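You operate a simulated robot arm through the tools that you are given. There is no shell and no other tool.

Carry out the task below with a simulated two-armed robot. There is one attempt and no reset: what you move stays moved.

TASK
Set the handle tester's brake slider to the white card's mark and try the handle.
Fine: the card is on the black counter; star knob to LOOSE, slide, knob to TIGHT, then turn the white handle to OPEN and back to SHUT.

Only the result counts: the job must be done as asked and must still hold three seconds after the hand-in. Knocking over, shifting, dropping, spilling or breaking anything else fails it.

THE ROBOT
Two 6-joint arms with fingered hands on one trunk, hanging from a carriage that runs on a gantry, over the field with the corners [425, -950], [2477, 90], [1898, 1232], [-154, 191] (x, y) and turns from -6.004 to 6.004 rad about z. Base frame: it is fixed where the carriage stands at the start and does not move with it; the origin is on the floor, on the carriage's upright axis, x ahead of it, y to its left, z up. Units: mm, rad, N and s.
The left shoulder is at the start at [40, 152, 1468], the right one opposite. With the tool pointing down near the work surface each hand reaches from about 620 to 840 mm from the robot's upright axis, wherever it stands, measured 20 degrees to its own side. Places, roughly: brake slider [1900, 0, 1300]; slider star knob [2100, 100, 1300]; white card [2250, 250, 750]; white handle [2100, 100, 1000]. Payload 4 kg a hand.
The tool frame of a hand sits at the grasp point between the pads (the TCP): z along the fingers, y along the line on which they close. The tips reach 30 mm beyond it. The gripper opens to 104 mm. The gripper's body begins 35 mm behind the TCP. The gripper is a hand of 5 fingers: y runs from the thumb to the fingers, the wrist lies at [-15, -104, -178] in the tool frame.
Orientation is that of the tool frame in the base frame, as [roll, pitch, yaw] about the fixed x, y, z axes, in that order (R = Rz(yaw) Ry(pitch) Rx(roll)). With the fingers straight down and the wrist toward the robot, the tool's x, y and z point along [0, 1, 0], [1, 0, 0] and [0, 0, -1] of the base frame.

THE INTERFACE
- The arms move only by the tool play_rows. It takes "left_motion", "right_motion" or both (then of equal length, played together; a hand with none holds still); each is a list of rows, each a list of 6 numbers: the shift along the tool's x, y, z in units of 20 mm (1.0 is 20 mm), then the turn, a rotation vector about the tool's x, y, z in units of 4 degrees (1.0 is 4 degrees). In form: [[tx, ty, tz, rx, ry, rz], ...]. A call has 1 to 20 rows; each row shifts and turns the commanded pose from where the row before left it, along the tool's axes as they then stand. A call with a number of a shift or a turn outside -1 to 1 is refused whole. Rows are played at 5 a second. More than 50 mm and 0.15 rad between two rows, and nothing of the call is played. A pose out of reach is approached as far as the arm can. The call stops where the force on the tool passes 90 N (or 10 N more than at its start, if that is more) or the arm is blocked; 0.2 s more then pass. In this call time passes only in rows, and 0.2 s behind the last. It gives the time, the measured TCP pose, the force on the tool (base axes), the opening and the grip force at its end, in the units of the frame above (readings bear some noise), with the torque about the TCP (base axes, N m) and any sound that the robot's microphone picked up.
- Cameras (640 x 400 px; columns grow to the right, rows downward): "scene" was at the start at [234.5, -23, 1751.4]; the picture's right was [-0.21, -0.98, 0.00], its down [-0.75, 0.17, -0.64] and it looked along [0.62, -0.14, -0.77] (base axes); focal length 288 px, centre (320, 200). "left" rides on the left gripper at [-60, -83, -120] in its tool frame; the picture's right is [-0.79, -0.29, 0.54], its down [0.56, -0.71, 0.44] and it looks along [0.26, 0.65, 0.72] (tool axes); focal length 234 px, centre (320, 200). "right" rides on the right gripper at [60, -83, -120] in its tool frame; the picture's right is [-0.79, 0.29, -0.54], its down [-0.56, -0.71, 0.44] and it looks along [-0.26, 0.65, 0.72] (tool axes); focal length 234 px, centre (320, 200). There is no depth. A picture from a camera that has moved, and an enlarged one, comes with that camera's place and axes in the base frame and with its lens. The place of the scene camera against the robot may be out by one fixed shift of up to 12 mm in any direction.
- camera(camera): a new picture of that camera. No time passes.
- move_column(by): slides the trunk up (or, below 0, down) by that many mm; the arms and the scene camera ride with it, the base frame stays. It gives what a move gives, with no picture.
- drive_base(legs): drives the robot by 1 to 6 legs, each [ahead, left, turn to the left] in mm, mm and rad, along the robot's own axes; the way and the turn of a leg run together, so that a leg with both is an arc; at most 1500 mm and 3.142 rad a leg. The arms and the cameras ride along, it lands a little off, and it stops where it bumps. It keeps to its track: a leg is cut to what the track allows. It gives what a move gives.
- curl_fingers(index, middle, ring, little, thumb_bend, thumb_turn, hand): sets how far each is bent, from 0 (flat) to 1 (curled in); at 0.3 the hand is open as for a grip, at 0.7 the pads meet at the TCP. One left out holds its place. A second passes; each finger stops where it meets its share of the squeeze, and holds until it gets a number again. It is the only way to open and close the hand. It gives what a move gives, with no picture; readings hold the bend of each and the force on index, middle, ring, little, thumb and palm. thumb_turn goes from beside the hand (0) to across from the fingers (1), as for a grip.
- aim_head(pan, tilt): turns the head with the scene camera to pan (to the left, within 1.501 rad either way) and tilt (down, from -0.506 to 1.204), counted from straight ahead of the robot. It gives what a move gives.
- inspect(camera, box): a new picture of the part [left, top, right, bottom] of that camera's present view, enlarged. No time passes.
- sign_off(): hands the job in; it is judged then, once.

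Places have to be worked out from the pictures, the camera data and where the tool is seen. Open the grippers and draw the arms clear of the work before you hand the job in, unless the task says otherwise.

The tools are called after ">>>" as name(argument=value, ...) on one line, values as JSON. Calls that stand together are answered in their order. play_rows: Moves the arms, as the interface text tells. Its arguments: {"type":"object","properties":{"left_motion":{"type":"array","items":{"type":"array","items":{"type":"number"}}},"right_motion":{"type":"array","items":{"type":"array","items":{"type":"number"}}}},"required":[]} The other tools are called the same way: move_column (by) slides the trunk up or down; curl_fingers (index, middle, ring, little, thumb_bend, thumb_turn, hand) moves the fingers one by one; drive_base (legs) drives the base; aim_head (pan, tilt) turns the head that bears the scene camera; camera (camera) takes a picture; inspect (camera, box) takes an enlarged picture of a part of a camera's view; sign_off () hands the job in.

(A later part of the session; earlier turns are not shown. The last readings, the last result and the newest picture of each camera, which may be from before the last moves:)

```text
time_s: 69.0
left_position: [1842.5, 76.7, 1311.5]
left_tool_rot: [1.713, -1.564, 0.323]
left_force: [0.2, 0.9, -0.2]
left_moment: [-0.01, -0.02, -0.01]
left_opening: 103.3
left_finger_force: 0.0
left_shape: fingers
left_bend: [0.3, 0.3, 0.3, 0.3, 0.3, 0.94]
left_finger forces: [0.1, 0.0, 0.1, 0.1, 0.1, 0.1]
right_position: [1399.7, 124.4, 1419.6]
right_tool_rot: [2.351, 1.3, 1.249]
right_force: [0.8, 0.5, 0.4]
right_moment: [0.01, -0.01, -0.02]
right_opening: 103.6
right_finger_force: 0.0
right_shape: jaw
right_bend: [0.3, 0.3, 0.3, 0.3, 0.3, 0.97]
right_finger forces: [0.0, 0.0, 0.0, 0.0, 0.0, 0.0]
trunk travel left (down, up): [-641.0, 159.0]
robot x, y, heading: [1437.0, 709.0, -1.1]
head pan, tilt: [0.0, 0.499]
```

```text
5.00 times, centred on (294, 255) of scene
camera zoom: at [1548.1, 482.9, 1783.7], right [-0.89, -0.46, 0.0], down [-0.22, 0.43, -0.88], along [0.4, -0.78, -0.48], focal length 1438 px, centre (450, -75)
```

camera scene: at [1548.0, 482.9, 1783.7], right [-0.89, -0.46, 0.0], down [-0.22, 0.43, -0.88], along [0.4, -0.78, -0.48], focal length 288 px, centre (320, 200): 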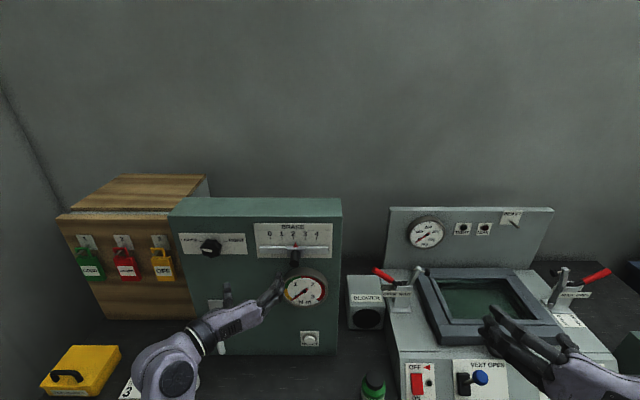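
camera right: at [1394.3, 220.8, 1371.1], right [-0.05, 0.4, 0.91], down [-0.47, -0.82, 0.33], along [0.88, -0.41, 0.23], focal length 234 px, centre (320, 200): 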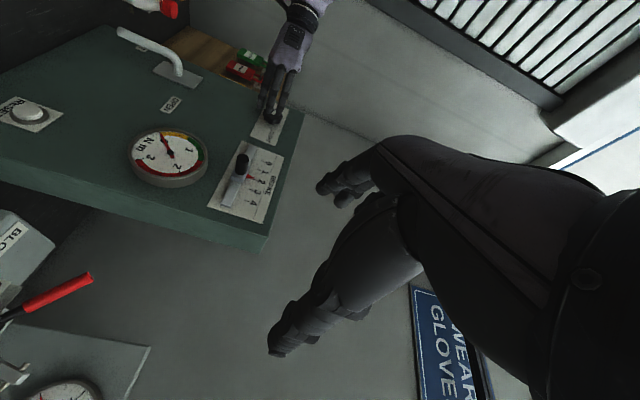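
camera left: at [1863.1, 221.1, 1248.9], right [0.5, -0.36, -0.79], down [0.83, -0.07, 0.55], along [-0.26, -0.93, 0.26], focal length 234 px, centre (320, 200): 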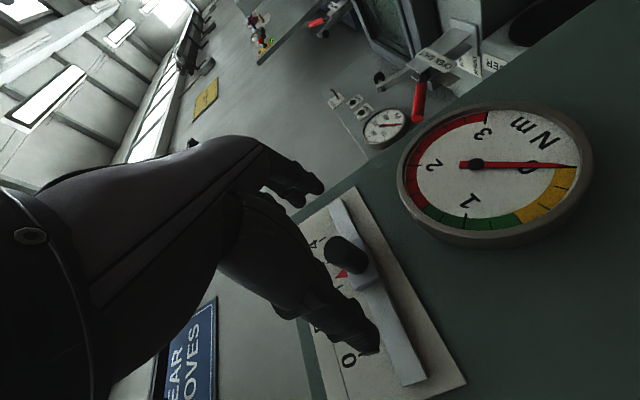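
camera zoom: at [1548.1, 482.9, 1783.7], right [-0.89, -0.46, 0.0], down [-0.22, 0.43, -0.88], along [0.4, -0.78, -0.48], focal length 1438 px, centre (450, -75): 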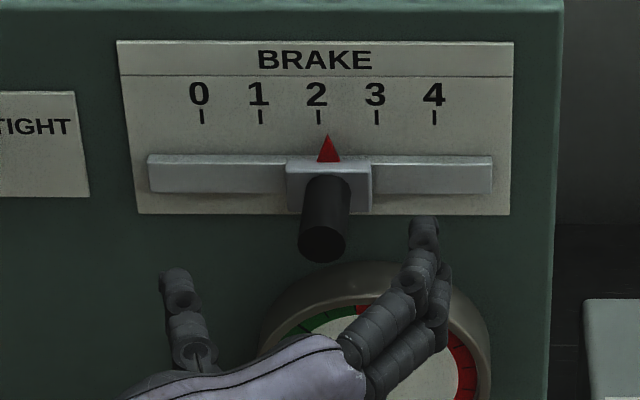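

The slider moved freely to about 2.2 in the earlier touch; the pin now lies on the hand's axis ~40 mm ahead, a few mm low. I go forward 43 mm (and 3 mm down) so the pin is between the pads, staying clear of gauge and carriage.

>>> play_rows(left_motion=[[-0.05, 0.03, 0.73, 0, 0, 0], [-0.05, 0.03, 0.73, 0, 0, 0], [-0.05, 0, 0.73, 0, 0, 0]])

>>> inspect(camera="left", box=[200, 150, 456, 310])

>>> inspect(camera="scene", box=[230, 215, 358, 295])

```text
time_s: 69.8
left_position: [1863.6, 37.3, 1305.2]
left_tool_rot: [1.801, -1.565, 0.234]
left_force: [-0.2, -0.1, -0.7]
left_moment: [0.01, -0.02, -0.01]
left_opening: 103.2
left_finger_force: 0.0
left_shape: fingers
left_bend: [0.3, 0.3, 0.3, 0.3, 0.3, 0.94]
left_finger forces: [0.0, 0.0, 0.0, 0.0, 0.0, 0.0]
right_position: [1398.2, 124.4, 1419.1]
right_tool_rot: [2.351, 1.302, 1.249]
right_force: [0.9, -0.9, -0.1]
right_moment: [-0.01, -0.03, 0.01]
right_opening: 103.8
right_finger_force: 0.1
right_shape: jaw
right_bend: [0.3, 0.3, 0.3, 0.3, 0.3, 0.97]
right_finger forces: [0.0, 0.0, 0.0, 0.1, 0.1, 0.0]
trunk travel left (down, up): [-641.0, 159.0]
robot x, y, heading: [1429.8, 716.0, -1.094]
head pan, tilt: [0.0, 0.499]
```

```text
2.50 times, centred on (328, 230) of left
camera zoom: at [1883.8, 181.8, 1244.3], right [0.5, -0.36, -0.79], down [0.83, -0.07, 0.55], along [-0.26, -0.93, 0.26], focal length 585 px, centre (300, 125)
```

zoom: 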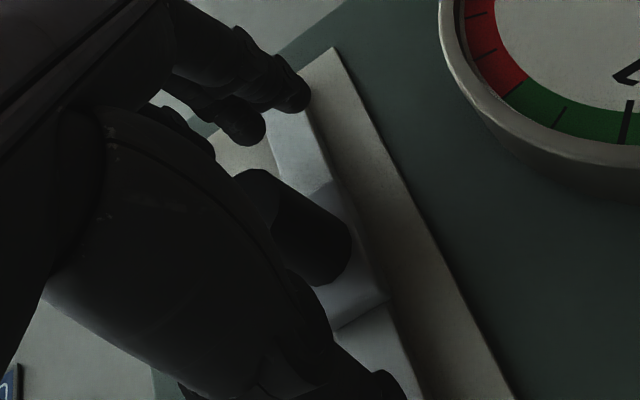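

```text
5.00 times, centred on (294, 255) of scene
camera zoom: at [1548.1, 482.9, 1783.7], right [-0.89, -0.46, 0.0], down [-0.22, 0.43, -0.88], along [0.4, -0.78, -0.48], focal length 1438 px, centre (450, -75)
```

zoom: 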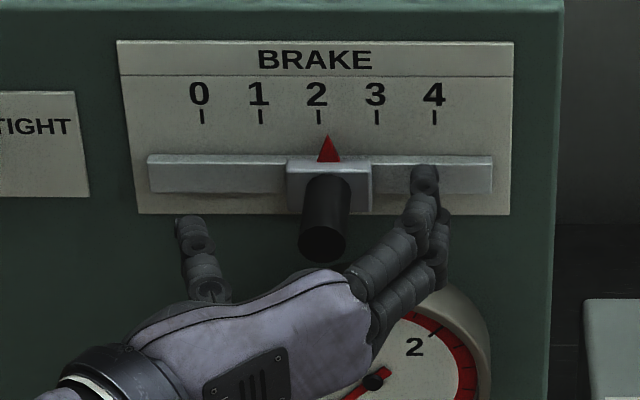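

The pin stands between thumb and fingers with no contact. I close index, middle and thumb on it.

>>> curl_fingers(hand="left", index=0.7, middle=0.7, thumb_bend=0.7, thumb_turn=0.97)

>>> inspect(camera="scene", box=[246, 220, 342, 280])

>>> inspect(camera="left", box=[200, 150, 456, 310])

```text
time_s: 70.8
left_position: [1861.9, 37.2, 1304.9]
left_tool_rot: [2.059, -1.564, -0.024]
left_force: [-1.4, -3.6, -1.8]
left_moment: [0.04, 0.02, -0.02]
left_opening: 11.8
left_finger_force: 6.0
left_shape: fingers
left_bend: [0.67, 0.64, 0.3, 0.3, 0.66, 0.99]
left_finger forces: [3.0, 5.0, 0.1, 0.0, 4.4, 0.1]
right_position: [1400.2, 125.0, 1418.9]
right_tool_rot: [2.356, 1.3, 1.256]
right_force: [-0.8, 0.7, 0.0]
right_moment: [0.02, -0.01, 0.04]
right_opening: 103.8
right_finger_force: 0.0
right_shape: jaw
right_bend: [0.3, 0.3, 0.3, 0.3, 0.3, 0.97]
right_finger forces: [0.0, 0.0, 0.0, 0.0, 0.0, 0.0]
trunk travel left (down, up): [-641.0, 159.0]
robot x, y, heading: [1434.7, 713.0, -1.095]
head pan, tilt: [0.0, 0.499]
```

```text
6.67 times, centred on (294, 250) of scene
camera zoom: at [1548.0, 482.9, 1783.7], right [-0.89, -0.46, 0.0], down [-0.22, 0.43, -0.88], along [0.4, -0.78, -0.48], focal length 1917 px, centre (493, -133)
```

zoom: 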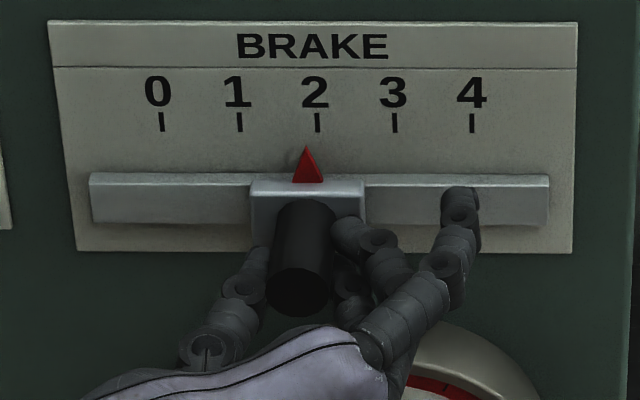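

```text
2.50 times, centred on (328, 230) of left
camera zoom: at [1883.4, 181.8, 1244.2], right [0.5, -0.36, -0.79], down [0.83, -0.07, 0.55], along [-0.26, -0.93, 0.26], focal length 585 px, centre (300, 125)
```

zoom: 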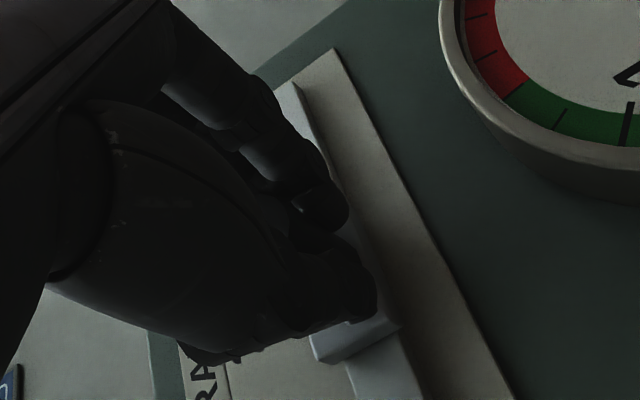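

The pin is held and the slider reads about 3.7 mm left of the 2 mark after allowing for parallax. I move the hand 33.7 mm to the right to bring it to 3.

>>> play_rows(left_motion=[[0, 0.421, 0, 0, 0, 0], [0, 0.421, 0, 0, 0, 0], [0, 0.421, 0, 0, 0, 0], [0, 0.421, 0, 0, 0, 0]])

>>> inspect(camera="scene", box=[246, 220, 342, 280])

```text
time_s: 71.8
left_position: [1831.1, 20.8, 1304.7]
left_tool_rot: [1.665, -1.565, 0.368]
left_force: [1.7, 0.7, -3.6]
left_moment: [0.08, 0.03, 0.08]
left_opening: 12.3
left_finger_force: 5.7
left_shape: fingers
left_bend: [0.69, 0.67, 0.3, 0.3, 0.64, 0.98]
left_finger forces: [1.7, 3.5, 0.0, 0.1, 6.3, 0.0]
right_position: [1398.7, 124.8, 1419.2]
right_tool_rot: [2.357, 1.299, 1.255]
right_force: [-0.2, 0.3, 0.9]
right_moment: [0.0, 0.03, -0.02]
right_opening: 103.8
right_finger_force: 0.1
right_shape: jaw
right_bend: [0.3, 0.3, 0.3, 0.3, 0.3, 0.97]
right_finger forces: [0.0, 0.0, 0.0, 0.0, 0.1, 0.0]
trunk travel left (down, up): [-641.0, 159.0]
robot x, y, heading: [1429.8, 714.8, -1.094]
head pan, tilt: [0.0, 0.499]
```

```text
6.67 times, centred on (294, 250) of scene
camera zoom: at [1548.0, 483.1, 1783.6], right [-0.89, -0.46, 0.0], down [-0.22, 0.43, -0.88], along [0.4, -0.78, -0.48], focal length 1917 px, centre (493, -133)
```

zoom: 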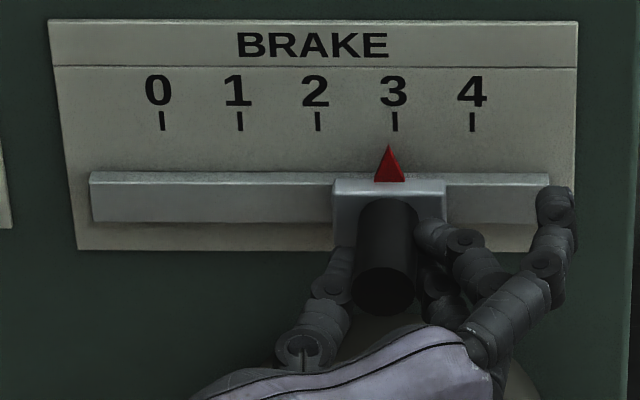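

The slider is now about 2.3 mm short of 3. I nudge it 2.5 mm further right.

>>> play_rows(left_motion=[[0, 0.125, 0, 0, 0, 0], [0, 0, 0, 0, 0, 0]])

>>> inspect(camera="scene", box=[270, 225, 318, 255])

```text
time_s: 72.4
left_position: [1829.6, 19.9, 1306.3]
left_tool_rot: [2.25, -1.566, -0.216]
left_force: [2.1, 1.4, -2.3]
left_moment: [0.06, 0.0, 0.09]
left_opening: 12.1
left_finger_force: 5.6
left_shape: fingers
left_bend: [0.69, 0.67, 0.3, 0.3, 0.64, 0.98]
left_finger forces: [1.4, 3.0, 0.0, 0.0, 6.9, 0.1]
right_position: [1399.7, 125.0, 1419.6]
right_tool_rot: [2.352, 1.301, 1.249]
right_force: [-0.5, 0.8, -0.2]
right_moment: [0.02, -0.02, -0.02]
right_opening: 103.6
right_finger_force: 0.0
right_shape: jaw
right_bend: [0.3, 0.3, 0.3, 0.3, 0.3, 0.97]
right_finger forces: [0.0, 0.0, 0.0, 0.0, 0.0, 0.1]
trunk travel left (down, up): [-641.0, 159.0]
robot x, y, heading: [1433.6, 707.8, -1.094]
head pan, tilt: [0.0, 0.499]
```

```text
13.33 times, centred on (294, 240) of scene
camera zoom: at [1548.2, 483.2, 1783.6], right [-0.89, -0.46, 0.0], down [-0.22, 0.43, -0.88], along [0.4, -0.78, -0.48], focal length 3834 px, centre (667, -333)
```

zoom: 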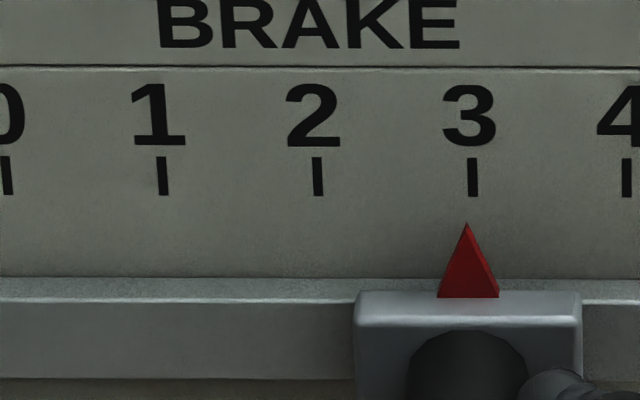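

It is now only ~1.3 mm short of the 3 mark, so I nudge 1.5 mm more.

>>> play_rows(left_motion=[[0, 0.075, 0, 0, 0, 0], [0, 0, 0, 0, 0, 0]])

>>> inspect(camera="scene", box=[270, 225, 318, 255])

```text
time_s: 73.0
left_position: [1827.8, 20.8, 1305.7]
left_tool_rot: [1.893, -1.566, 0.142]
left_force: [3.4, -0.4, -4.6]
left_moment: [0.11, 0.04, 0.04]
left_opening: 12.4
left_finger_force: 5.9
left_shape: fingers
left_bend: [0.69, 0.67, 0.3, 0.3, 0.64, 0.98]
left_finger forces: [1.6, 2.8, 0.0, 0.1, 6.9, 0.0]
right_position: [1399.1, 124.8, 1418.7]
right_tool_rot: [2.359, 1.3, 1.256]
right_force: [0.0, -0.7, 0.1]
right_moment: [-0.02, 0.01, 0.02]
right_opening: 103.8
right_finger_force: 0.0
right_shape: jaw
right_bend: [0.3, 0.3, 0.3, 0.3, 0.3, 0.97]
right_finger forces: [0.0, 0.0, 0.1, 0.0, 0.0, 0.1]
trunk travel left (down, up): [-641.0, 159.0]
robot x, y, heading: [1435.1, 716.3, -1.093]
head pan, tilt: [0.0, 0.499]
```

```text
13.33 times, centred on (294, 240) of scene
camera zoom: at [1548.2, 483.1, 1783.6], right [-0.89, -0.46, 0.0], down [-0.22, 0.43, -0.88], along [0.4, -0.78, -0.48], focal length 3834 px, centre (667, -333)
```

zoom: 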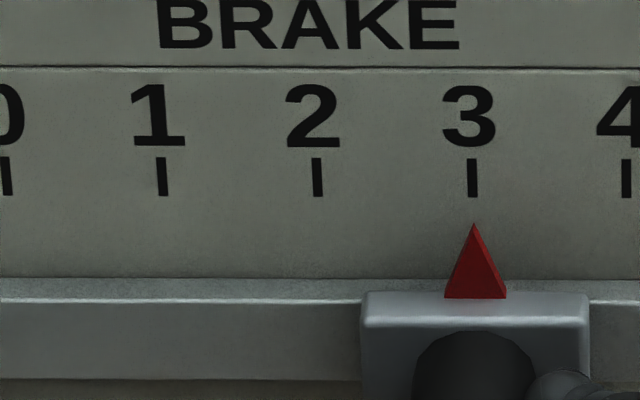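

The triangle now stands on the 3 mark. I open the hand and check that the slider stays there.

>>> curl_fingers(hand="left", index=0.3, middle=0.3, thumb_bend=0.3, thumb_turn=0.97)

>>> inspect(camera="scene", box=[270, 225, 318, 255])

>>> inspect(camera="left", box=[200, 150, 456, 310])

```text
time_s: 74.0
left_position: [1828.6, 21.2, 1306.5]
left_tool_rot: [2.119, -1.566, -0.084]
left_force: [0.0, 0.3, 0.6]
left_moment: [0.0, 0.01, -0.03]
left_opening: 102.7
left_finger_force: 0.0
left_shape: fingers
left_bend: [0.3, 0.3, 0.3, 0.3, 0.3, 0.94]
left_finger forces: [0.0, 0.1, 0.0, 0.1, 0.0, 0.0]
right_position: [1399.0, 125.2, 1419.5]
right_tool_rot: [2.354, 1.3, 1.252]
right_force: [0.2, 0.4, 0.6]
right_moment: [0.01, -0.01, -0.01]
right_opening: 103.4
right_finger_force: 0.0
right_shape: jaw
right_bend: [0.3, 0.3, 0.3, 0.3, 0.3, 0.97]
right_finger forces: [0.1, 0.0, 0.0, 0.1, 0.0, 0.0]
trunk travel left (down, up): [-641.0, 159.0]
robot x, y, heading: [1435.8, 713.8, -1.091]
head pan, tilt: [0.0, 0.499]
```

```text
13.33 times, centred on (294, 240) of scene
camera zoom: at [1548.1, 483.0, 1783.7], right [-0.89, -0.46, 0.0], down [-0.22, 0.43, -0.88], along [0.4, -0.78, -0.48], focal length 3834 px, centre (667, -333)
```

zoom: 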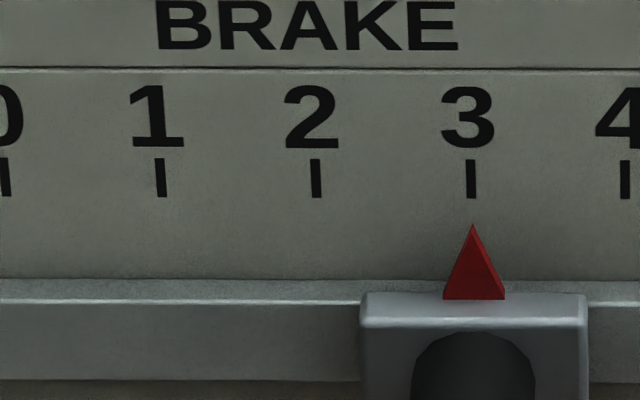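

```text
2.50 times, centred on (328, 230) of left
camera zoom: at [1848.6, 165.2, 1245.4], right [0.5, -0.36, -0.79], down [0.83, -0.07, 0.55], along [-0.26, -0.93, 0.26], focal length 585 px, centre (300, 125)
```

zoom: 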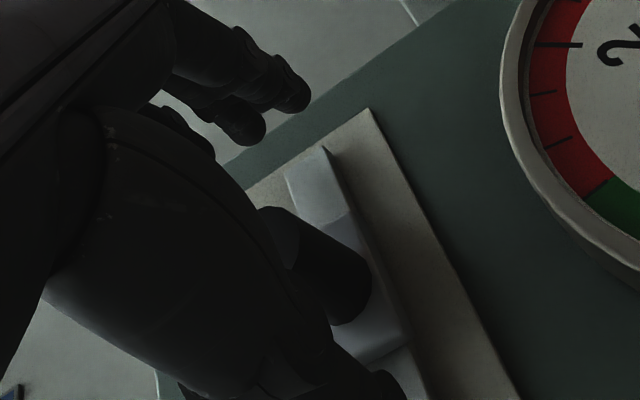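

The slider stays on 3 after release. I withdraw by driving straight back 80 mm (so the hand leaves the pin without sideways motion), then 110 mm left.

>>> drive_base(legs=[[-80, 0, 0], [0, 110, 0]])

>>> inspect(camera="scene", box=[200, 180, 424, 320])

```text
time_s: 75.8
left_position: [1887.8, 143.6, 1305.1]
left_tool_rot: [2.002, -1.567, 0.031]
left_force: [0.1, -0.4, 0.3]
left_moment: [-0.02, 0.03, -0.03]
left_opening: 103.1
left_finger_force: 0.0
left_shape: fingers
left_bend: [0.3, 0.3, 0.3, 0.3, 0.3, 0.94]
left_finger forces: [0.0, 0.0, 0.0, 0.0, 0.1, 0.1]
right_position: [1461.4, 248.3, 1419.9]
right_tool_rot: [2.356, 1.299, 1.249]
right_force: [0.0, 0.1, 0.2]
right_moment: [0.01, 0.0, 0.0]
right_opening: 103.7
right_finger_force: 0.0
right_shape: jaw
right_bend: [0.3, 0.3, 0.3, 0.3, 0.3, 0.97]
right_finger forces: [0.1, 0.0, 0.0, 0.1, 0.0, 0.0]
trunk travel left (down, up): [-641.0, 159.0]
robot x, y, heading: [1495.7, 834.8, -1.097]
head pan, tilt: [0.0, 0.499]
```

```text
2.86 times, centred on (312, 250) of scene
camera zoom: at [1609.3, 605.7, 1783.7], right [-0.89, -0.46, 0.0], down [-0.22, 0.43, -0.88], along [0.4, -0.78, -0.48], focal length 822 px, centre (343, 57)
```

zoom: 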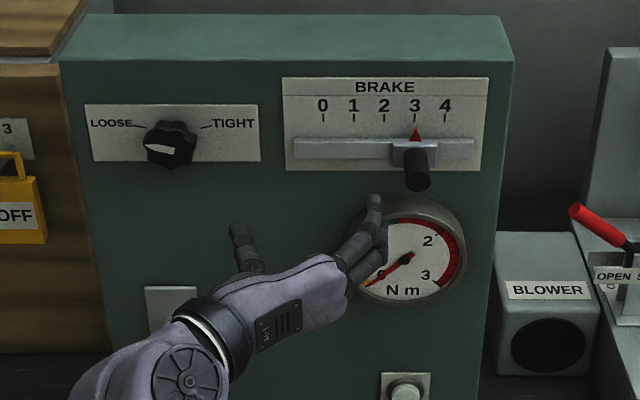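

The slider is clearly on 3 and the knob on LOOSE. I move the left hand back in front of the knob (135 mm left, 20 mm up, 50 mm retracted), still well clear of the face.

>>> play_rows(left_motion=[[0.143, -0.964, -0.36, 0, 0, 0], [0.143, -0.964, -0.36, 0, 0, 0], [0.143, -0.964, -0.36, 0, 0, 0], [0.143, -0.964, -0.36, 0, 0, 0], [0.143, -0.964, -0.36, 0, 0, 0], [0.143, -0.964, -0.36, 0, 0, 0], [0.143, -0.964, -0.36, 0, 0, 0]])

>>> drive_base(legs=[[100, 0, 0]])

>>> camera(camera="left")

>>> camera(camera="scene")

```text
time_s: 77.5
left_position: [1985.8, 246.6, 1330.3]
left_tool_rot: [2.307, -1.567, -0.276]
left_force: [0.0, 0.4, -0.3]
left_moment: [-0.04, -0.01, -0.01]
left_opening: 102.9
left_finger_force: 0.0
left_shape: fingers
left_bend: [0.3, 0.3, 0.3, 0.3, 0.3, 0.94]
left_finger forces: [0.0, 0.0, 0.0, 0.1, 0.0, 0.1]
right_position: [1459.2, 248.7, 1419.4]
right_tool_rot: [2.353, 1.299, 1.248]
right_force: [-0.6, -0.1, 0.4]
right_moment: [0.02, 0.01, -0.04]
right_opening: 103.8
right_finger_force: 0.1
right_shape: jaw
right_bend: [0.3, 0.3, 0.3, 0.3, 0.3, 0.97]
right_finger forces: [0.0, 0.0, 0.0, 0.0, 0.0, 0.1]
trunk travel left (down, up): [-641.0, 159.0]
robot x, y, heading: [1496.6, 835.4, -1.097]
head pan, tilt: [0.0, 0.499]
```

```text
time_s: 78.6
left_position: [2028.3, 158.6, 1327.9]
left_tool_rot: [2.245, -1.567, -0.217]
left_force: [-0.8, 0.7, -0.2]
left_moment: [-0.05, -0.03, 0.01]
left_opening: 103.1
left_finger_force: 0.2
left_shape: fingers
left_bend: [0.3, 0.3, 0.3, 0.3, 0.3, 0.94]
left_finger forces: [0.1, 0.0, 0.0, 0.0, 0.1, 0.0]
right_position: [1502.1, 159.9, 1421.2]
right_tool_rot: [2.35, 1.3, 1.243]
right_force: [-0.2, -0.2, 0.5]
right_moment: [-0.06, -0.02, -0.04]
right_opening: 103.9
right_finger_force: 0.1
right_shape: jaw
right_bend: [0.3, 0.3, 0.3, 0.3, 0.3, 0.97]
right_finger forces: [0.0, 0.0, 0.1, 0.0, 0.0, 0.0]
trunk travel left (down, up): [-641.0, 159.0]
robot x, y, heading: [1538.4, 744.5, -1.098]
head pan, tilt: [0.0, 0.499]
```

```text
taken
camera left: at [2050.9, 304.1, 1267.9], right [0.5, -0.36, -0.79], down [0.83, -0.08, 0.55], along [-0.26, -0.93, 0.26], focal length 234 px, centre (320, 200)
```

left: 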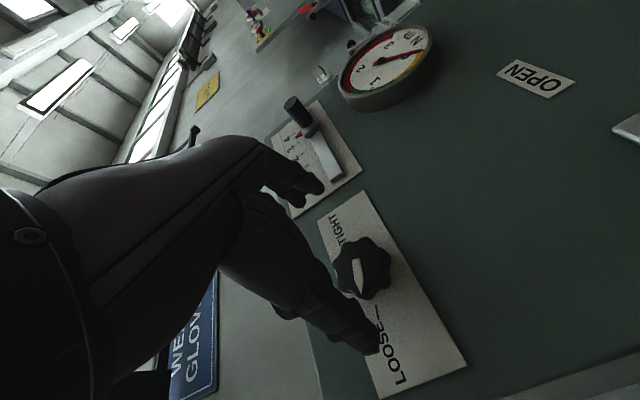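

```text
taken
camera scene: at [1653.6, 518.1, 1783.8], right [-0.89, -0.45, 0.0], down [-0.22, 0.43, -0.88], along [0.4, -0.78, -0.48], focal length 288 px, centre (320, 200)
```

scene: 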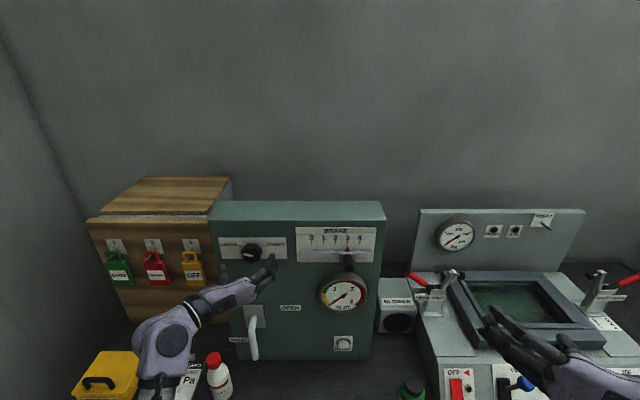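

The hand is on the knob axis at N -775. I advance around the knob to N -828 and roll counter-clockwise toward 26°, fingers open.

>>> play_rows(left_motion=[[-0.034, -0.033, 0.657, 0, 0, 0], [-0.034, -0.033, 0.657, 0, 0, 0], [-0.034, -0.033, 0.657, 0, 0, 0], [-0.034, -0.033, 0.657, 0, 0, 0], [0, 0, 0, 0, 0, -1], [0, 0, 0, 0, 0, -1], [0, 0, 0, 0, 0, -1], [0, 0, 0, 0, 0, -1], [0, 0, 0, 0, 0, -1], [0, 0, 0, 0, 0, -1], [0, 0, 0, 0, 0, -1], [0, 0, 0, 0, 0, -1], [0, 0, 0, 0, 0, -1], [0, 0, 0, 0, 0, -1], [0, 0, 0, 0, 0, -1], [0, 0, 0, 0, 0, -1], [0, 0, 0, 0, 0, -1], [0, 0, 0, 0, 0, -1], [0, 0, 0, 0, 0, -1], [0, 0, 0, 0, 0, -1]])

>>> inspect(camera="left", box=[200, 150, 456, 310])

>>> inspect(camera="scene", box=[196, 215, 388, 335])

```text
time_s: 82.8
left_position: [2056.3, 113.7, 1324.9]
left_tool_rot: [1.573, -0.448, 0.458]
left_force: [-0.5, -0.2, -0.5]
left_moment: [0.04, -0.01, 0.03]
left_opening: 103.0
left_finger_force: 0.0
left_shape: fingers
left_bend: [0.3, 0.3, 0.3, 0.3, 0.3, 0.94]
left_finger forces: [0.0, 0.0, 0.0, 0.0, 0.0, 0.1]
right_position: [1502.5, 161.8, 1419.8]
right_tool_rot: [2.358, 1.299, 1.251]
right_force: [0.7, 1.1, 0.3]
right_moment: [-0.02, 0.01, -0.02]
right_opening: 103.8
right_finger_force: 0.1
right_shape: jaw
right_bend: [0.3, 0.3, 0.3, 0.3, 0.3, 0.97]
right_finger forces: [0.1, 0.1, 0.0, 0.1, 0.0, 0.1]
trunk travel left (down, up): [-641.0, 159.0]
robot x, y, heading: [1538.8, 746.8, -1.097]
head pan, tilt: [0.0, 0.499]
```

```text
2.50 times, centred on (328, 230) of left
camera zoom: at [1986.1, 213.7, 1224.1], right [-0.28, -0.75, -0.6], down [0.92, -0.03, -0.39], along [0.28, -0.67, 0.69], focal length 585 px, centre (300, 125)
```

zoom: 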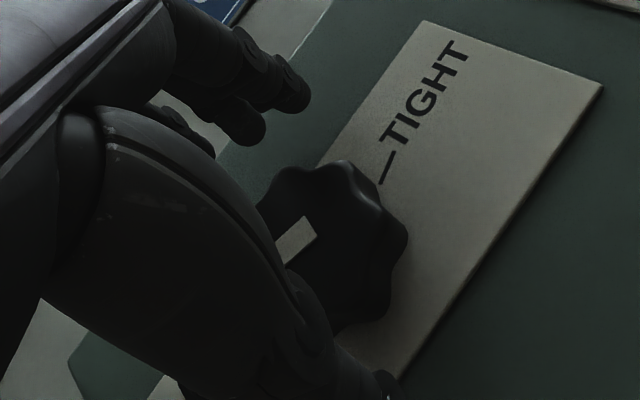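

```text
3.33 times, centred on (292, 275) of scene
camera zoom: at [1653.5, 518.2, 1783.7], right [-0.89, -0.45, 0.0], down [-0.22, 0.43, -0.88], along [0.4, -0.78, -0.48], focal length 958 px, centre (413, -50)
```

zoom: 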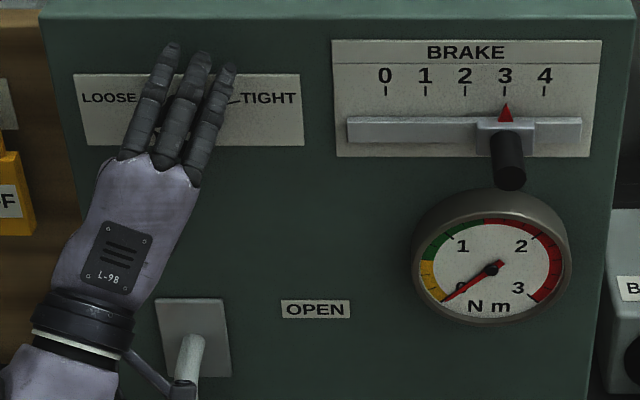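

The hand is at roll ~26°, centred on the knob. I grip with index, middle and thumb.

>>> curl_fingers(hand="left", index=0.7, middle=0.7, thumb_bend=0.7, thumb_turn=0.97)

>>> play_rows(left_motion=[[0, 0, 0, 0, 0, 1], [0, 0, 0, 0, 0, 1], [0, 0, 0, 0, 0, 1], [0, 0, 0, 0, 0, 1], [0, 0, 0, 0, 0, 1], [0, 0, 0, 0, 0, 1], [0, 0, 0, 0, 0, 1], [0, 0, 0, 0, 0, 1], [0, 0, 0, 0, 0, 1], [0, 0, 0, 0, 0, 1], [0, 0, 0, 0, 0, 1], [0, 0, 0, 0, 0, 1], [0, 0, 0, 0, 0, 1], [0, 0, 0, 0, 0, 1], [0, 0, 0, 0, 0, 1], [0, 0, 0, 0, 0, 1], [0, 0, 0, 0, 0, 1], [0, 0, 0, 0, 0, 1], [0, 0, 0, 0, 0, 1], [0, 0, 0, 0, 0, 1]])

>>> inspect(camera="left", box=[200, 150, 456, 310])

>>> inspect(camera="scene", box=[196, 215, 388, 335])

```text
time_s: 83.8
left_position: [2054.6, 112.5, 1325.8]
left_tool_rot: [1.571, -0.449, 0.456]
left_force: [-4.5, 2.0, 6.1]
left_moment: [-0.18, -0.1, -0.1]
left_opening: 44.6
left_finger_force: 15.1
left_shape: fingers
left_bend: [0.54, 0.57, 0.3, 0.3, 0.54, 0.98]
left_finger forces: [9.1, 9.0, 0.1, 0.0, 11.3, 0.0]
right_position: [1504.0, 160.6, 1419.4]
right_tool_rot: [2.361, 1.302, 1.252]
right_force: [-0.3, 0.2, 0.6]
right_moment: [-0.01, -0.02, 0.0]
right_opening: 103.6
right_finger_force: 0.2
right_shape: jaw
right_bend: [0.3, 0.3, 0.3, 0.3, 0.3, 0.97]
right_finger forces: [0.1, 0.0, 0.1, 0.0, 0.1, 0.0]
trunk travel left (down, up): [-641.0, 159.0]
robot x, y, heading: [1539.0, 749.9, -1.097]
head pan, tilt: [0.0, 0.499]
```

```text
time_s: 88.0
left_position: [2055.3, 112.8, 1325.0]
left_tool_rot: [-1.579, -1.294, -2.674]
left_force: [-5.8, -0.4, -0.5]
left_moment: [0.0, 0.03, -0.16]
left_opening: 44.7
left_finger_force: 13.1
left_shape: fingers
left_bend: [0.54, 0.57, 0.3, 0.3, 0.55, 0.98]
left_finger forces: [8.8, 8.3, 0.1, 0.0, 11.2, 0.1]
right_position: [1502.8, 161.2, 1419.5]
right_tool_rot: [2.363, 1.302, 1.254]
right_force: [1.1, -0.6, 0.2]
right_moment: [-0.01, 0.02, 0.01]
right_opening: 103.7
right_finger_force: 0.0
right_shape: jaw
right_bend: [0.3, 0.3, 0.3, 0.3, 0.3, 0.97]
right_finger forces: [0.0, 0.0, 0.0, 0.0, 0.0, 0.1]
trunk travel left (down, up): [-641.0, 159.0]
robot x, y, heading: [1540.5, 746.4, -1.1]
head pan, tilt: [0.0, 0.499]
```

```text
2.50 times, centred on (328, 230) of left
camera zoom: at [2088.0, 264.0, 1289.5], right [0.68, -0.27, -0.68], down [0.67, -0.16, 0.73], along [-0.3, -0.95, 0.07], focal length 585 px, centre (300, 125)
```

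zoom: 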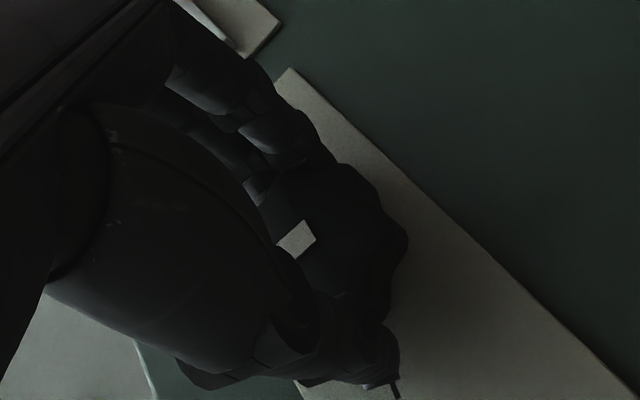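

```text
3.33 times, centred on (292, 275) of scene
camera zoom: at [1653.1, 518.1, 1783.5], right [-0.89, -0.45, 0.0], down [-0.22, 0.43, -0.88], along [0.4, -0.78, -0.48], focal length 958 px, centre (413, -50)
```

zoom: 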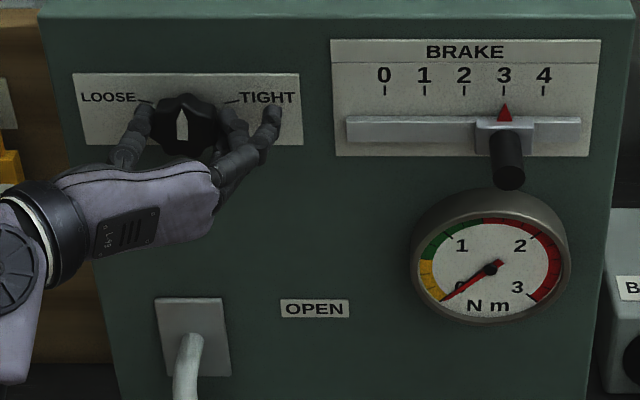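

The knob follows well and the pointer is near straight up; the slider stays at 3. I continue clockwise 40° more.

>>> play_rows(left_motion=[[0, 0, 0, 0, 0, 1], [0, 0, 0, 0, 0, 1], [0, 0, 0, 0, 0, 1], [0, 0, 0, 0, 0, 1], [0, 0, 0, 0, 0, 1], [0, 0, 0, 0, 0, 1], [0, 0, 0, 0, 0, 1], [0, 0, 0, 0, 0, 1], [0, 0, 0, 0, 0, 1], [0, 0, 0, 0, 0, 1]])

>>> inspect(camera="scene", box=[196, 215, 388, 335])

```text
time_s: 90.2
left_position: [2054.4, 115.2, 1324.3]
left_tool_rot: [-1.575, -0.596, -2.679]
left_force: [-2.1, -5.8, -8.8]
left_moment: [0.18, 0.18, -0.19]
left_opening: 44.9
left_finger_force: 14.2
left_shape: fingers
left_bend: [0.53, 0.57, 0.3, 0.3, 0.55, 0.98]
left_finger forces: [10.0, 9.2, 0.0, 0.0, 9.0, 0.1]
right_position: [1502.4, 160.4, 1418.7]
right_tool_rot: [2.356, 1.299, 1.249]
right_force: [0.8, -0.4, -0.2]
right_moment: [-0.01, 0.02, -0.01]
right_opening: 103.6
right_finger_force: 0.0
right_shape: jaw
right_bend: [0.3, 0.3, 0.3, 0.3, 0.3, 0.97]
right_finger forces: [0.0, 0.0, 0.0, 0.0, 0.0, 0.1]
trunk travel left (down, up): [-641.0, 159.0]
robot x, y, heading: [1538.8, 749.7, -1.098]
head pan, tilt: [0.0, 0.499]
```

```text
3.33 times, centred on (292, 275) of scene
camera zoom: at [1653.2, 518.1, 1783.5], right [-0.89, -0.45, 0.0], down [-0.22, 0.43, -0.88], along [0.4, -0.78, -0.48], focal length 958 px, centre (413, -50)
```

zoom: 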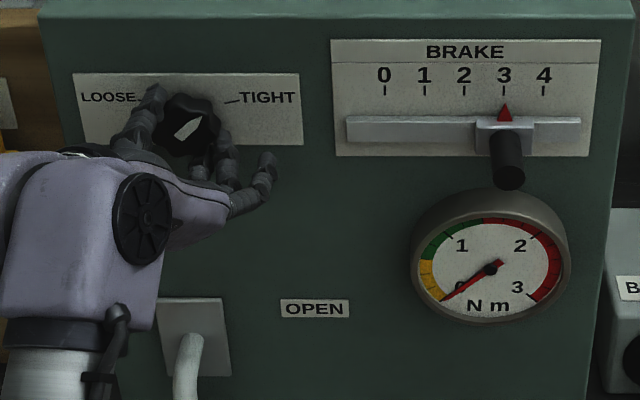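

The wrist still has range and the pointer is about 45° up. I continue 32° more toward TIGHT.

>>> play_rows(left_motion=[[0, 0, 0, 0, 0, 1], [0, 0, 0, 0, 0, 1], [0, 0, 0, 0, 0, 1], [0, 0, 0, 0, 0, 1], [0, 0, 0, 0, 0, 1], [0, 0, 0, 0, 0, 1], [0, 0, 0, 0, 0, 1], [0, 0, 0, 0, 0, 1]])

>>> inspect(camera="scene", box=[212, 225, 292, 275])

```text
time_s: 92.0
left_position: [2054.3, 113.9, 1325.3]
left_tool_rot: [-1.573, -0.038, -2.684]
left_force: [0.8, -0.4, -9.2]
left_moment: [0.17, 0.21, -0.03]
left_opening: 44.6
left_finger_force: 14.0
left_shape: fingers
left_bend: [0.53, 0.57, 0.3, 0.3, 0.55, 0.97]
left_finger forces: [10.3, 8.8, 0.0, 0.1, 9.3, 0.0]
right_position: [1502.2, 161.4, 1419.3]
right_tool_rot: [2.36, 1.3, 1.255]
right_force: [-0.7, -0.5, 0.6]
right_moment: [0.0, -0.01, -0.01]
right_opening: 103.6
right_finger_force: 0.1
right_shape: jaw
right_bend: [0.3, 0.3, 0.3, 0.3, 0.3, 0.97]
right_finger forces: [0.1, 0.0, 0.0, 0.1, 0.1, 0.0]
trunk travel left (down, up): [-641.0, 159.0]
robot x, y, heading: [1538.8, 749.2, -1.1]
head pan, tilt: [0.0, 0.499]
```

```text
8.00 times, centred on (252, 250) of scene
camera zoom: at [1653.4, 518.4, 1783.5], right [-0.89, -0.45, 0.0], down [-0.22, 0.43, -0.88], along [0.4, -0.78, -0.48], focal length 2300 px, centre (864, -200)
```

zoom: 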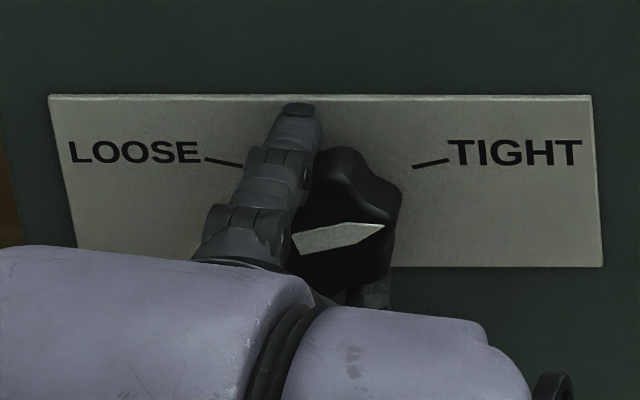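

The pointer is now nearly the same as at the start (TIGHT). I turn a little more (6°) to bring it firmly to the stop, watching the torque.

>>> play_rows(left_motion=[[0, 0, 0, 0, 0, 0.75], [0, 0, 0, 0, 0, 0.75]])

>>> inspect(camera="scene", box=[212, 225, 292, 275])

```text
time_s: 92.6
left_position: [2054.0, 107.4, 1320.8]
left_tool_rot: [-1.577, 0.066, -2.669]
left_force: [-4.9, 36.4, -0.8]
left_moment: [0.19, 0.13, 0.24]
left_opening: 45.2
left_finger_force: 22.9
left_shape: fingers
left_bend: [0.55, 0.58, 0.3, 0.3, 0.55, 0.95]
left_finger forces: [7.6, 20.1, 0.1, 0.1, 17.7, 0.0]
left hand out of reach, approached as far as the arm can: row 1, 2
right_position: [1503.4, 163.7, 1416.9]
right_tool_rot: [2.366, 1.298, 1.262]
right_force: [1.0, -0.2, 0.2]
right_moment: [0.01, -0.01, -0.02]
right_opening: 103.6
right_finger_force: 0.0
right_shape: jaw
right_bend: [0.3, 0.3, 0.3, 0.3, 0.3, 0.97]
right_finger forces: [0.0, 0.1, 0.0, 0.1, 0.0, 0.0]
trunk travel left (down, up): [-641.0, 159.0]
robot x, y, heading: [1539.3, 747.6, -1.1]
head pan, tilt: [0.0, 0.499]
```

```text
8.00 times, centred on (252, 250) of scene
camera zoom: at [1653.5, 520.6, 1782.9], right [-0.89, -0.46, 0.0], down [-0.22, 0.43, -0.88], along [0.4, -0.78, -0.48], focal length 2300 px, centre (864, -200)
```

zoom: 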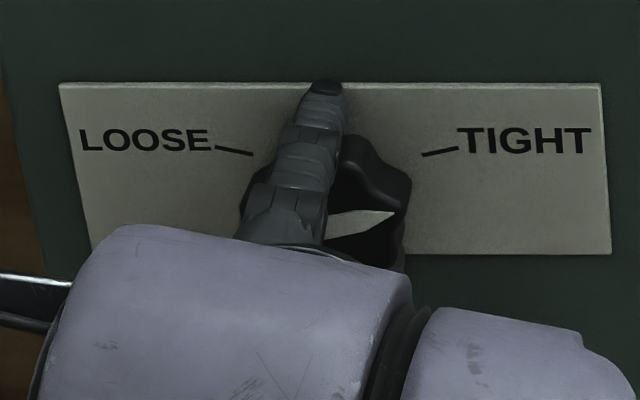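

The wrist hit its limit and the hand presses forward (36 N), so I let go of the knob now.

>>> curl_fingers(hand="left", index=0.3, middle=0.3, thumb_bend=0.3, thumb_turn=0.97)

>>> inspect(camera="scene", box=[212, 225, 292, 275])

```text
time_s: 93.6
left_position: [2051.1, 102.3, 1323.2]
left_tool_rot: [-1.572, 0.064, -2.678]
left_force: [-0.4, -0.3, -0.2]
left_moment: [0.0, -0.01, 0.06]
left_opening: 103.0
left_finger_force: 0.0
left_shape: fingers
left_bend: [0.3, 0.3, 0.3, 0.3, 0.3, 0.94]
left_finger forces: [0.0, 0.0, 0.1, 0.1, 0.0, 0.0]
right_position: [1502.7, 161.7, 1420.6]
right_tool_rot: [2.361, 1.3, 1.252]
right_force: [-0.1, -0.2, -0.3]
right_moment: [0.03, 0.01, 0.02]
right_opening: 103.5
right_finger_force: 0.0
right_shape: jaw
right_bend: [0.3, 0.3, 0.3, 0.3, 0.3, 0.97]
right_finger forces: [0.1, 0.1, 0.0, 0.0, 0.0, 0.0]
trunk travel left (down, up): [-641.0, 159.0]
robot x, y, heading: [1541.7, 749.3, -1.098]
head pan, tilt: [0.0, 0.499]
```

```text
8.00 times, centred on (252, 250) of scene
camera zoom: at [1653.5, 518.1, 1783.7], right [-0.89, -0.45, 0.0], down [-0.22, 0.43, -0.88], along [0.4, -0.78, -0.48], focal length 2300 px, centre (864, -200)
```

zoom: 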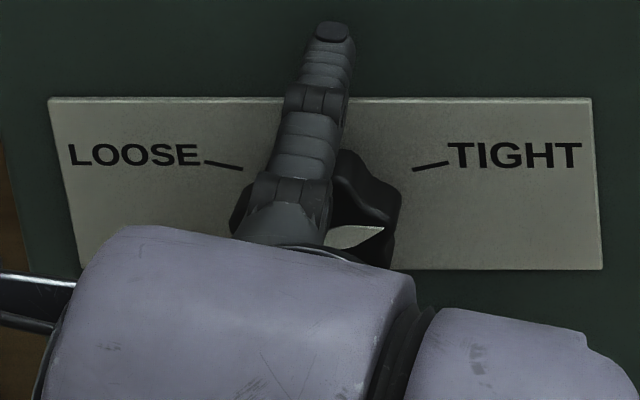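

Force is zero again. I drive straight back 90 mm to free the hand from the knob and check the pointer.

>>> drive_base(legs=[[-90, 0, 0]])

>>> camera(camera="scene")

>>> inspect(camera="scene", box=[212, 205, 372, 305])

```text
time_s: 94.7
left_position: [2010.3, 180.3, 1322.1]
left_tool_rot: [-1.573, 0.066, -2.675]
left_force: [-0.4, 0.1, 0.3]
left_moment: [0.02, -0.01, 0.02]
left_opening: 103.1
left_finger_force: 0.1
left_shape: fingers
left_bend: [0.3, 0.3, 0.3, 0.3, 0.3, 0.94]
left_finger forces: [0.0, 0.1, 0.0, 0.0, 0.1, 0.1]
right_position: [1462.2, 239.6, 1419.7]
right_tool_rot: [2.357, 1.3, 1.249]
right_force: [0.0, -1.0, 0.0]
right_moment: [0.01, -0.01, 0.01]
right_opening: 103.6
right_finger_force: 0.1
right_shape: jaw
right_bend: [0.3, 0.3, 0.3, 0.3, 0.3, 0.97]
right_finger forces: [0.0, 0.0, 0.0, 0.0, 0.0, 0.1]
trunk travel left (down, up): [-641.0, 159.0]
robot x, y, heading: [1498.0, 828.3, -1.103]
head pan, tilt: [0.0, 0.499]
```

```text
taken
camera scene: at [1612.9, 597.7, 1783.6], right [-0.89, -0.45, 0.0], down [-0.22, 0.43, -0.88], along [0.4, -0.78, -0.48], focal length 288 px, centre (320, 200)
```

scene: 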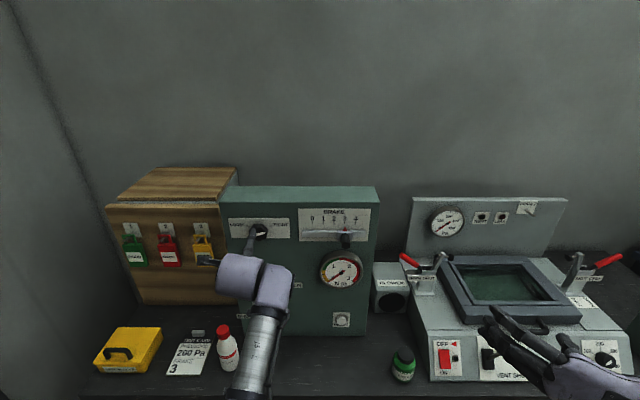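

```text
4.00 times, centred on (292, 255) of scene
camera zoom: at [1612.9, 597.7, 1783.6], right [-0.89, -0.45, 0.0], down [-0.22, 0.43, -0.88], along [0.4, -0.78, -0.48], focal length 1150 px, centre (432, -20)
```

zoom: 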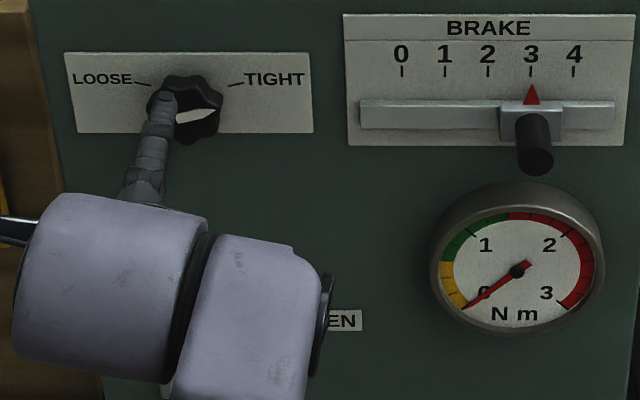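

The pointer looks to be at TIGHT. I roll the left hand back 80° so I can see the knob unobstructed and confirm.

>>> play_rows(left_motion=[[0, 0, 0, 0, 0, -1], [0, 0, 0, 0, 0, -1], [0, 0, 0, 0, 0, -1], [0, 0, 0, 0, 0, -1], [0, 0, 0, 0, 0, -1], [0, 0, 0, 0, 0, -1], [0, 0, 0, 0, 0, -1], [0, 0, 0, 0, 0, -1], [0, 0, 0, 0, 0, -1], [0, 0, 0, 0, 0, -1], [0, 0, 0, 0, 0, -1], [0, 0, 0, 0, 0, -1], [0, 0, 0, 0, 0, -1], [0, 0, 0, 0, 0, -1], [0, 0, 0, 0, 0, -1], [0, 0, 0, 0, 0, -1], [0, 0, 0, 0, 0, -1], [0, 0, 0, 0, 0, -1], [0, 0, 0, 0, 0, -1], [0, 0, 0, 0, 0, -1]])

>>> inspect(camera="scene", box=[220, 210, 300, 260])

>>> camera(camera="left")

```text
time_s: 98.9
left_position: [2012.0, 181.4, 1322.7]
left_tool_rot: [-1.574, -1.334, -2.673]
left_force: [0.6, 0.6, 0.7]
left_moment: [0.02, 0.0, -0.01]
left_opening: 102.9
left_finger_force: 0.0
left_shape: fingers
left_bend: [0.3, 0.3, 0.3, 0.3, 0.3, 0.94]
left_finger forces: [0.0, 0.1, 0.0, 0.0, 0.0, 0.0]
right_position: [1462.4, 240.9, 1419.6]
right_tool_rot: [2.356, 1.301, 1.249]
right_force: [-0.1, -0.3, 0.0]
right_moment: [0.02, 0.01, 0.0]
right_opening: 103.8
right_finger_force: 0.1
right_shape: jaw
right_bend: [0.3, 0.3, 0.3, 0.3, 0.3, 0.97]
right_finger forces: [0.1, 0.0, 0.1, 0.0, 0.1, 0.0]
trunk travel left (down, up): [-641.0, 159.0]
robot x, y, heading: [1499.1, 823.8, -1.097]
head pan, tilt: [0.0, 0.499]
```

```text
8.00 times, centred on (260, 235) of scene
camera zoom: at [1612.9, 597.6, 1783.7], right [-0.89, -0.45, 0.0], down [-0.22, 0.43, -0.88], along [0.4, -0.78, -0.48], focal length 2300 px, centre (800, -80)
```

zoom: 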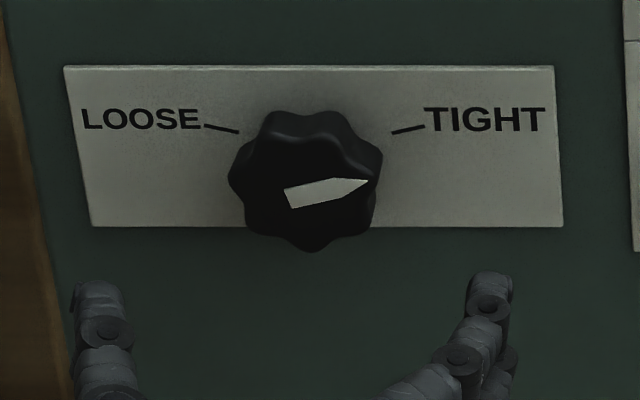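

```text
taken
camera left: at [2042.7, 330.9, 1283.5], right [0.66, -0.27, -0.7], down [0.69, -0.14, 0.71], along [-0.29, -0.95, 0.1], focal length 234 px, centre (320, 200)
```

left: 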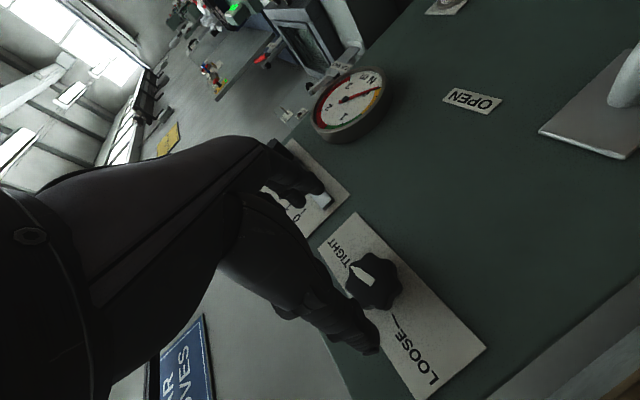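

The pointer is back exactly as at the start, on TIGHT. Next is the handle; a bottle stands just left of it, so I plan to turn it with one extended index finger as a peg, the hand coming from above. First I back off 120 mm and then lower the trunk to see and reach the handle.

>>> drive_base(legs=[[-120, 0, 0]])

>>> inspect(camera="scene", box=[290, 190, 386, 250])

>>> camera(camera="scene")

```text
time_s: 100.1
left_position: [1956.7, 288.8, 1322.8]
left_tool_rot: [-1.58, -1.332, -2.666]
left_force: [0.3, -0.1, 0.5]
left_moment: [0.04, 0.05, -0.02]
left_opening: 103.1
left_finger_force: 0.0
left_shape: fingers
left_bend: [0.3, 0.3, 0.3, 0.3, 0.3, 0.94]
left_finger forces: [0.1, 0.1, 0.0, 0.0, 0.0, 0.1]
right_position: [1407.2, 348.5, 1419.4]
right_tool_rot: [2.359, 1.298, 1.251]
right_force: [-0.9, -1.1, -0.4]
right_moment: [0.0, 0.01, 0.0]
right_opening: 103.5
right_finger_force: 0.1
right_shape: jaw
right_bend: [0.3, 0.3, 0.3, 0.3, 0.3, 0.97]
right_finger forces: [0.0, 0.0, 0.0, 0.0, 0.0, 0.1]
trunk travel left (down, up): [-641.0, 159.0]
robot x, y, heading: [1443.6, 933.4, -1.096]
head pan, tilt: [0.0, 0.499]
```

```text
6.67 times, centred on (338, 220) of scene
camera zoom: at [1557.8, 705.5, 1783.6], right [-0.89, -0.45, 0.0], down [-0.22, 0.43, -0.88], along [0.4, -0.78, -0.48], focal length 1917 px, centre (200, 67)
```

zoom: 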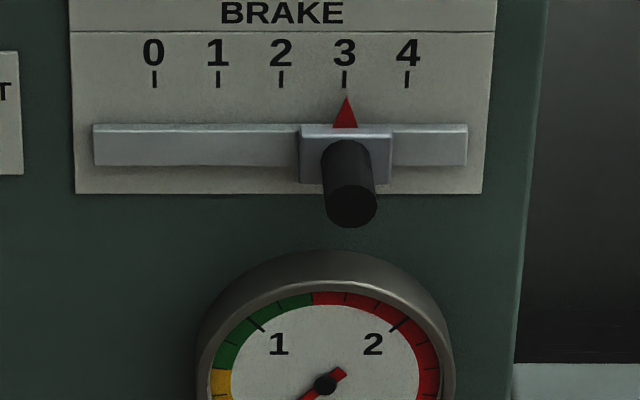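

```text
taken
camera scene: at [1557.8, 705.5, 1783.6], right [-0.89, -0.45, 0.0], down [-0.22, 0.43, -0.88], along [0.4, -0.78, -0.48], focal length 288 px, centre (320, 200)
```

scene: 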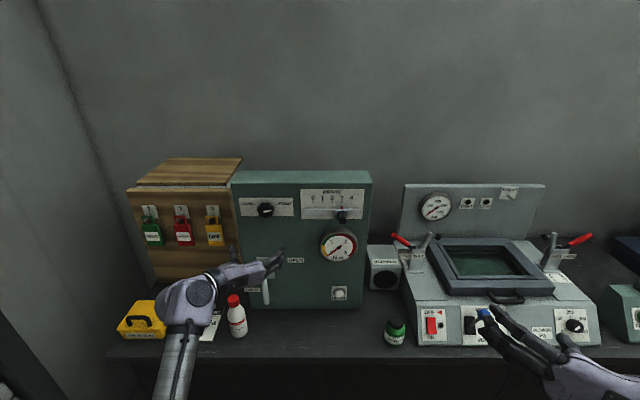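

I zoom further on the slider to measure its setting precisely from this viewpoint.

>>> inspect(camera="scene", box=[322, 196, 362, 221])

```text
16.00 times, centred on (342, 208) of scene
camera zoom: at [1557.8, 705.5, 1783.6], right [-0.89, -0.45, 0.0], down [-0.22, 0.43, -0.88], along [0.4, -0.78, -0.48], focal length 4600 px, centre (-32, 64)
```

zoom: 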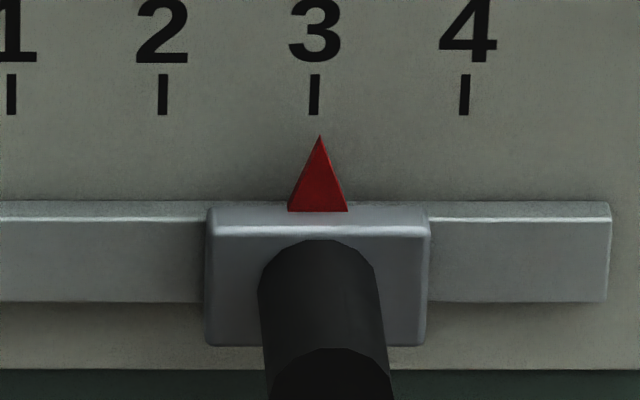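

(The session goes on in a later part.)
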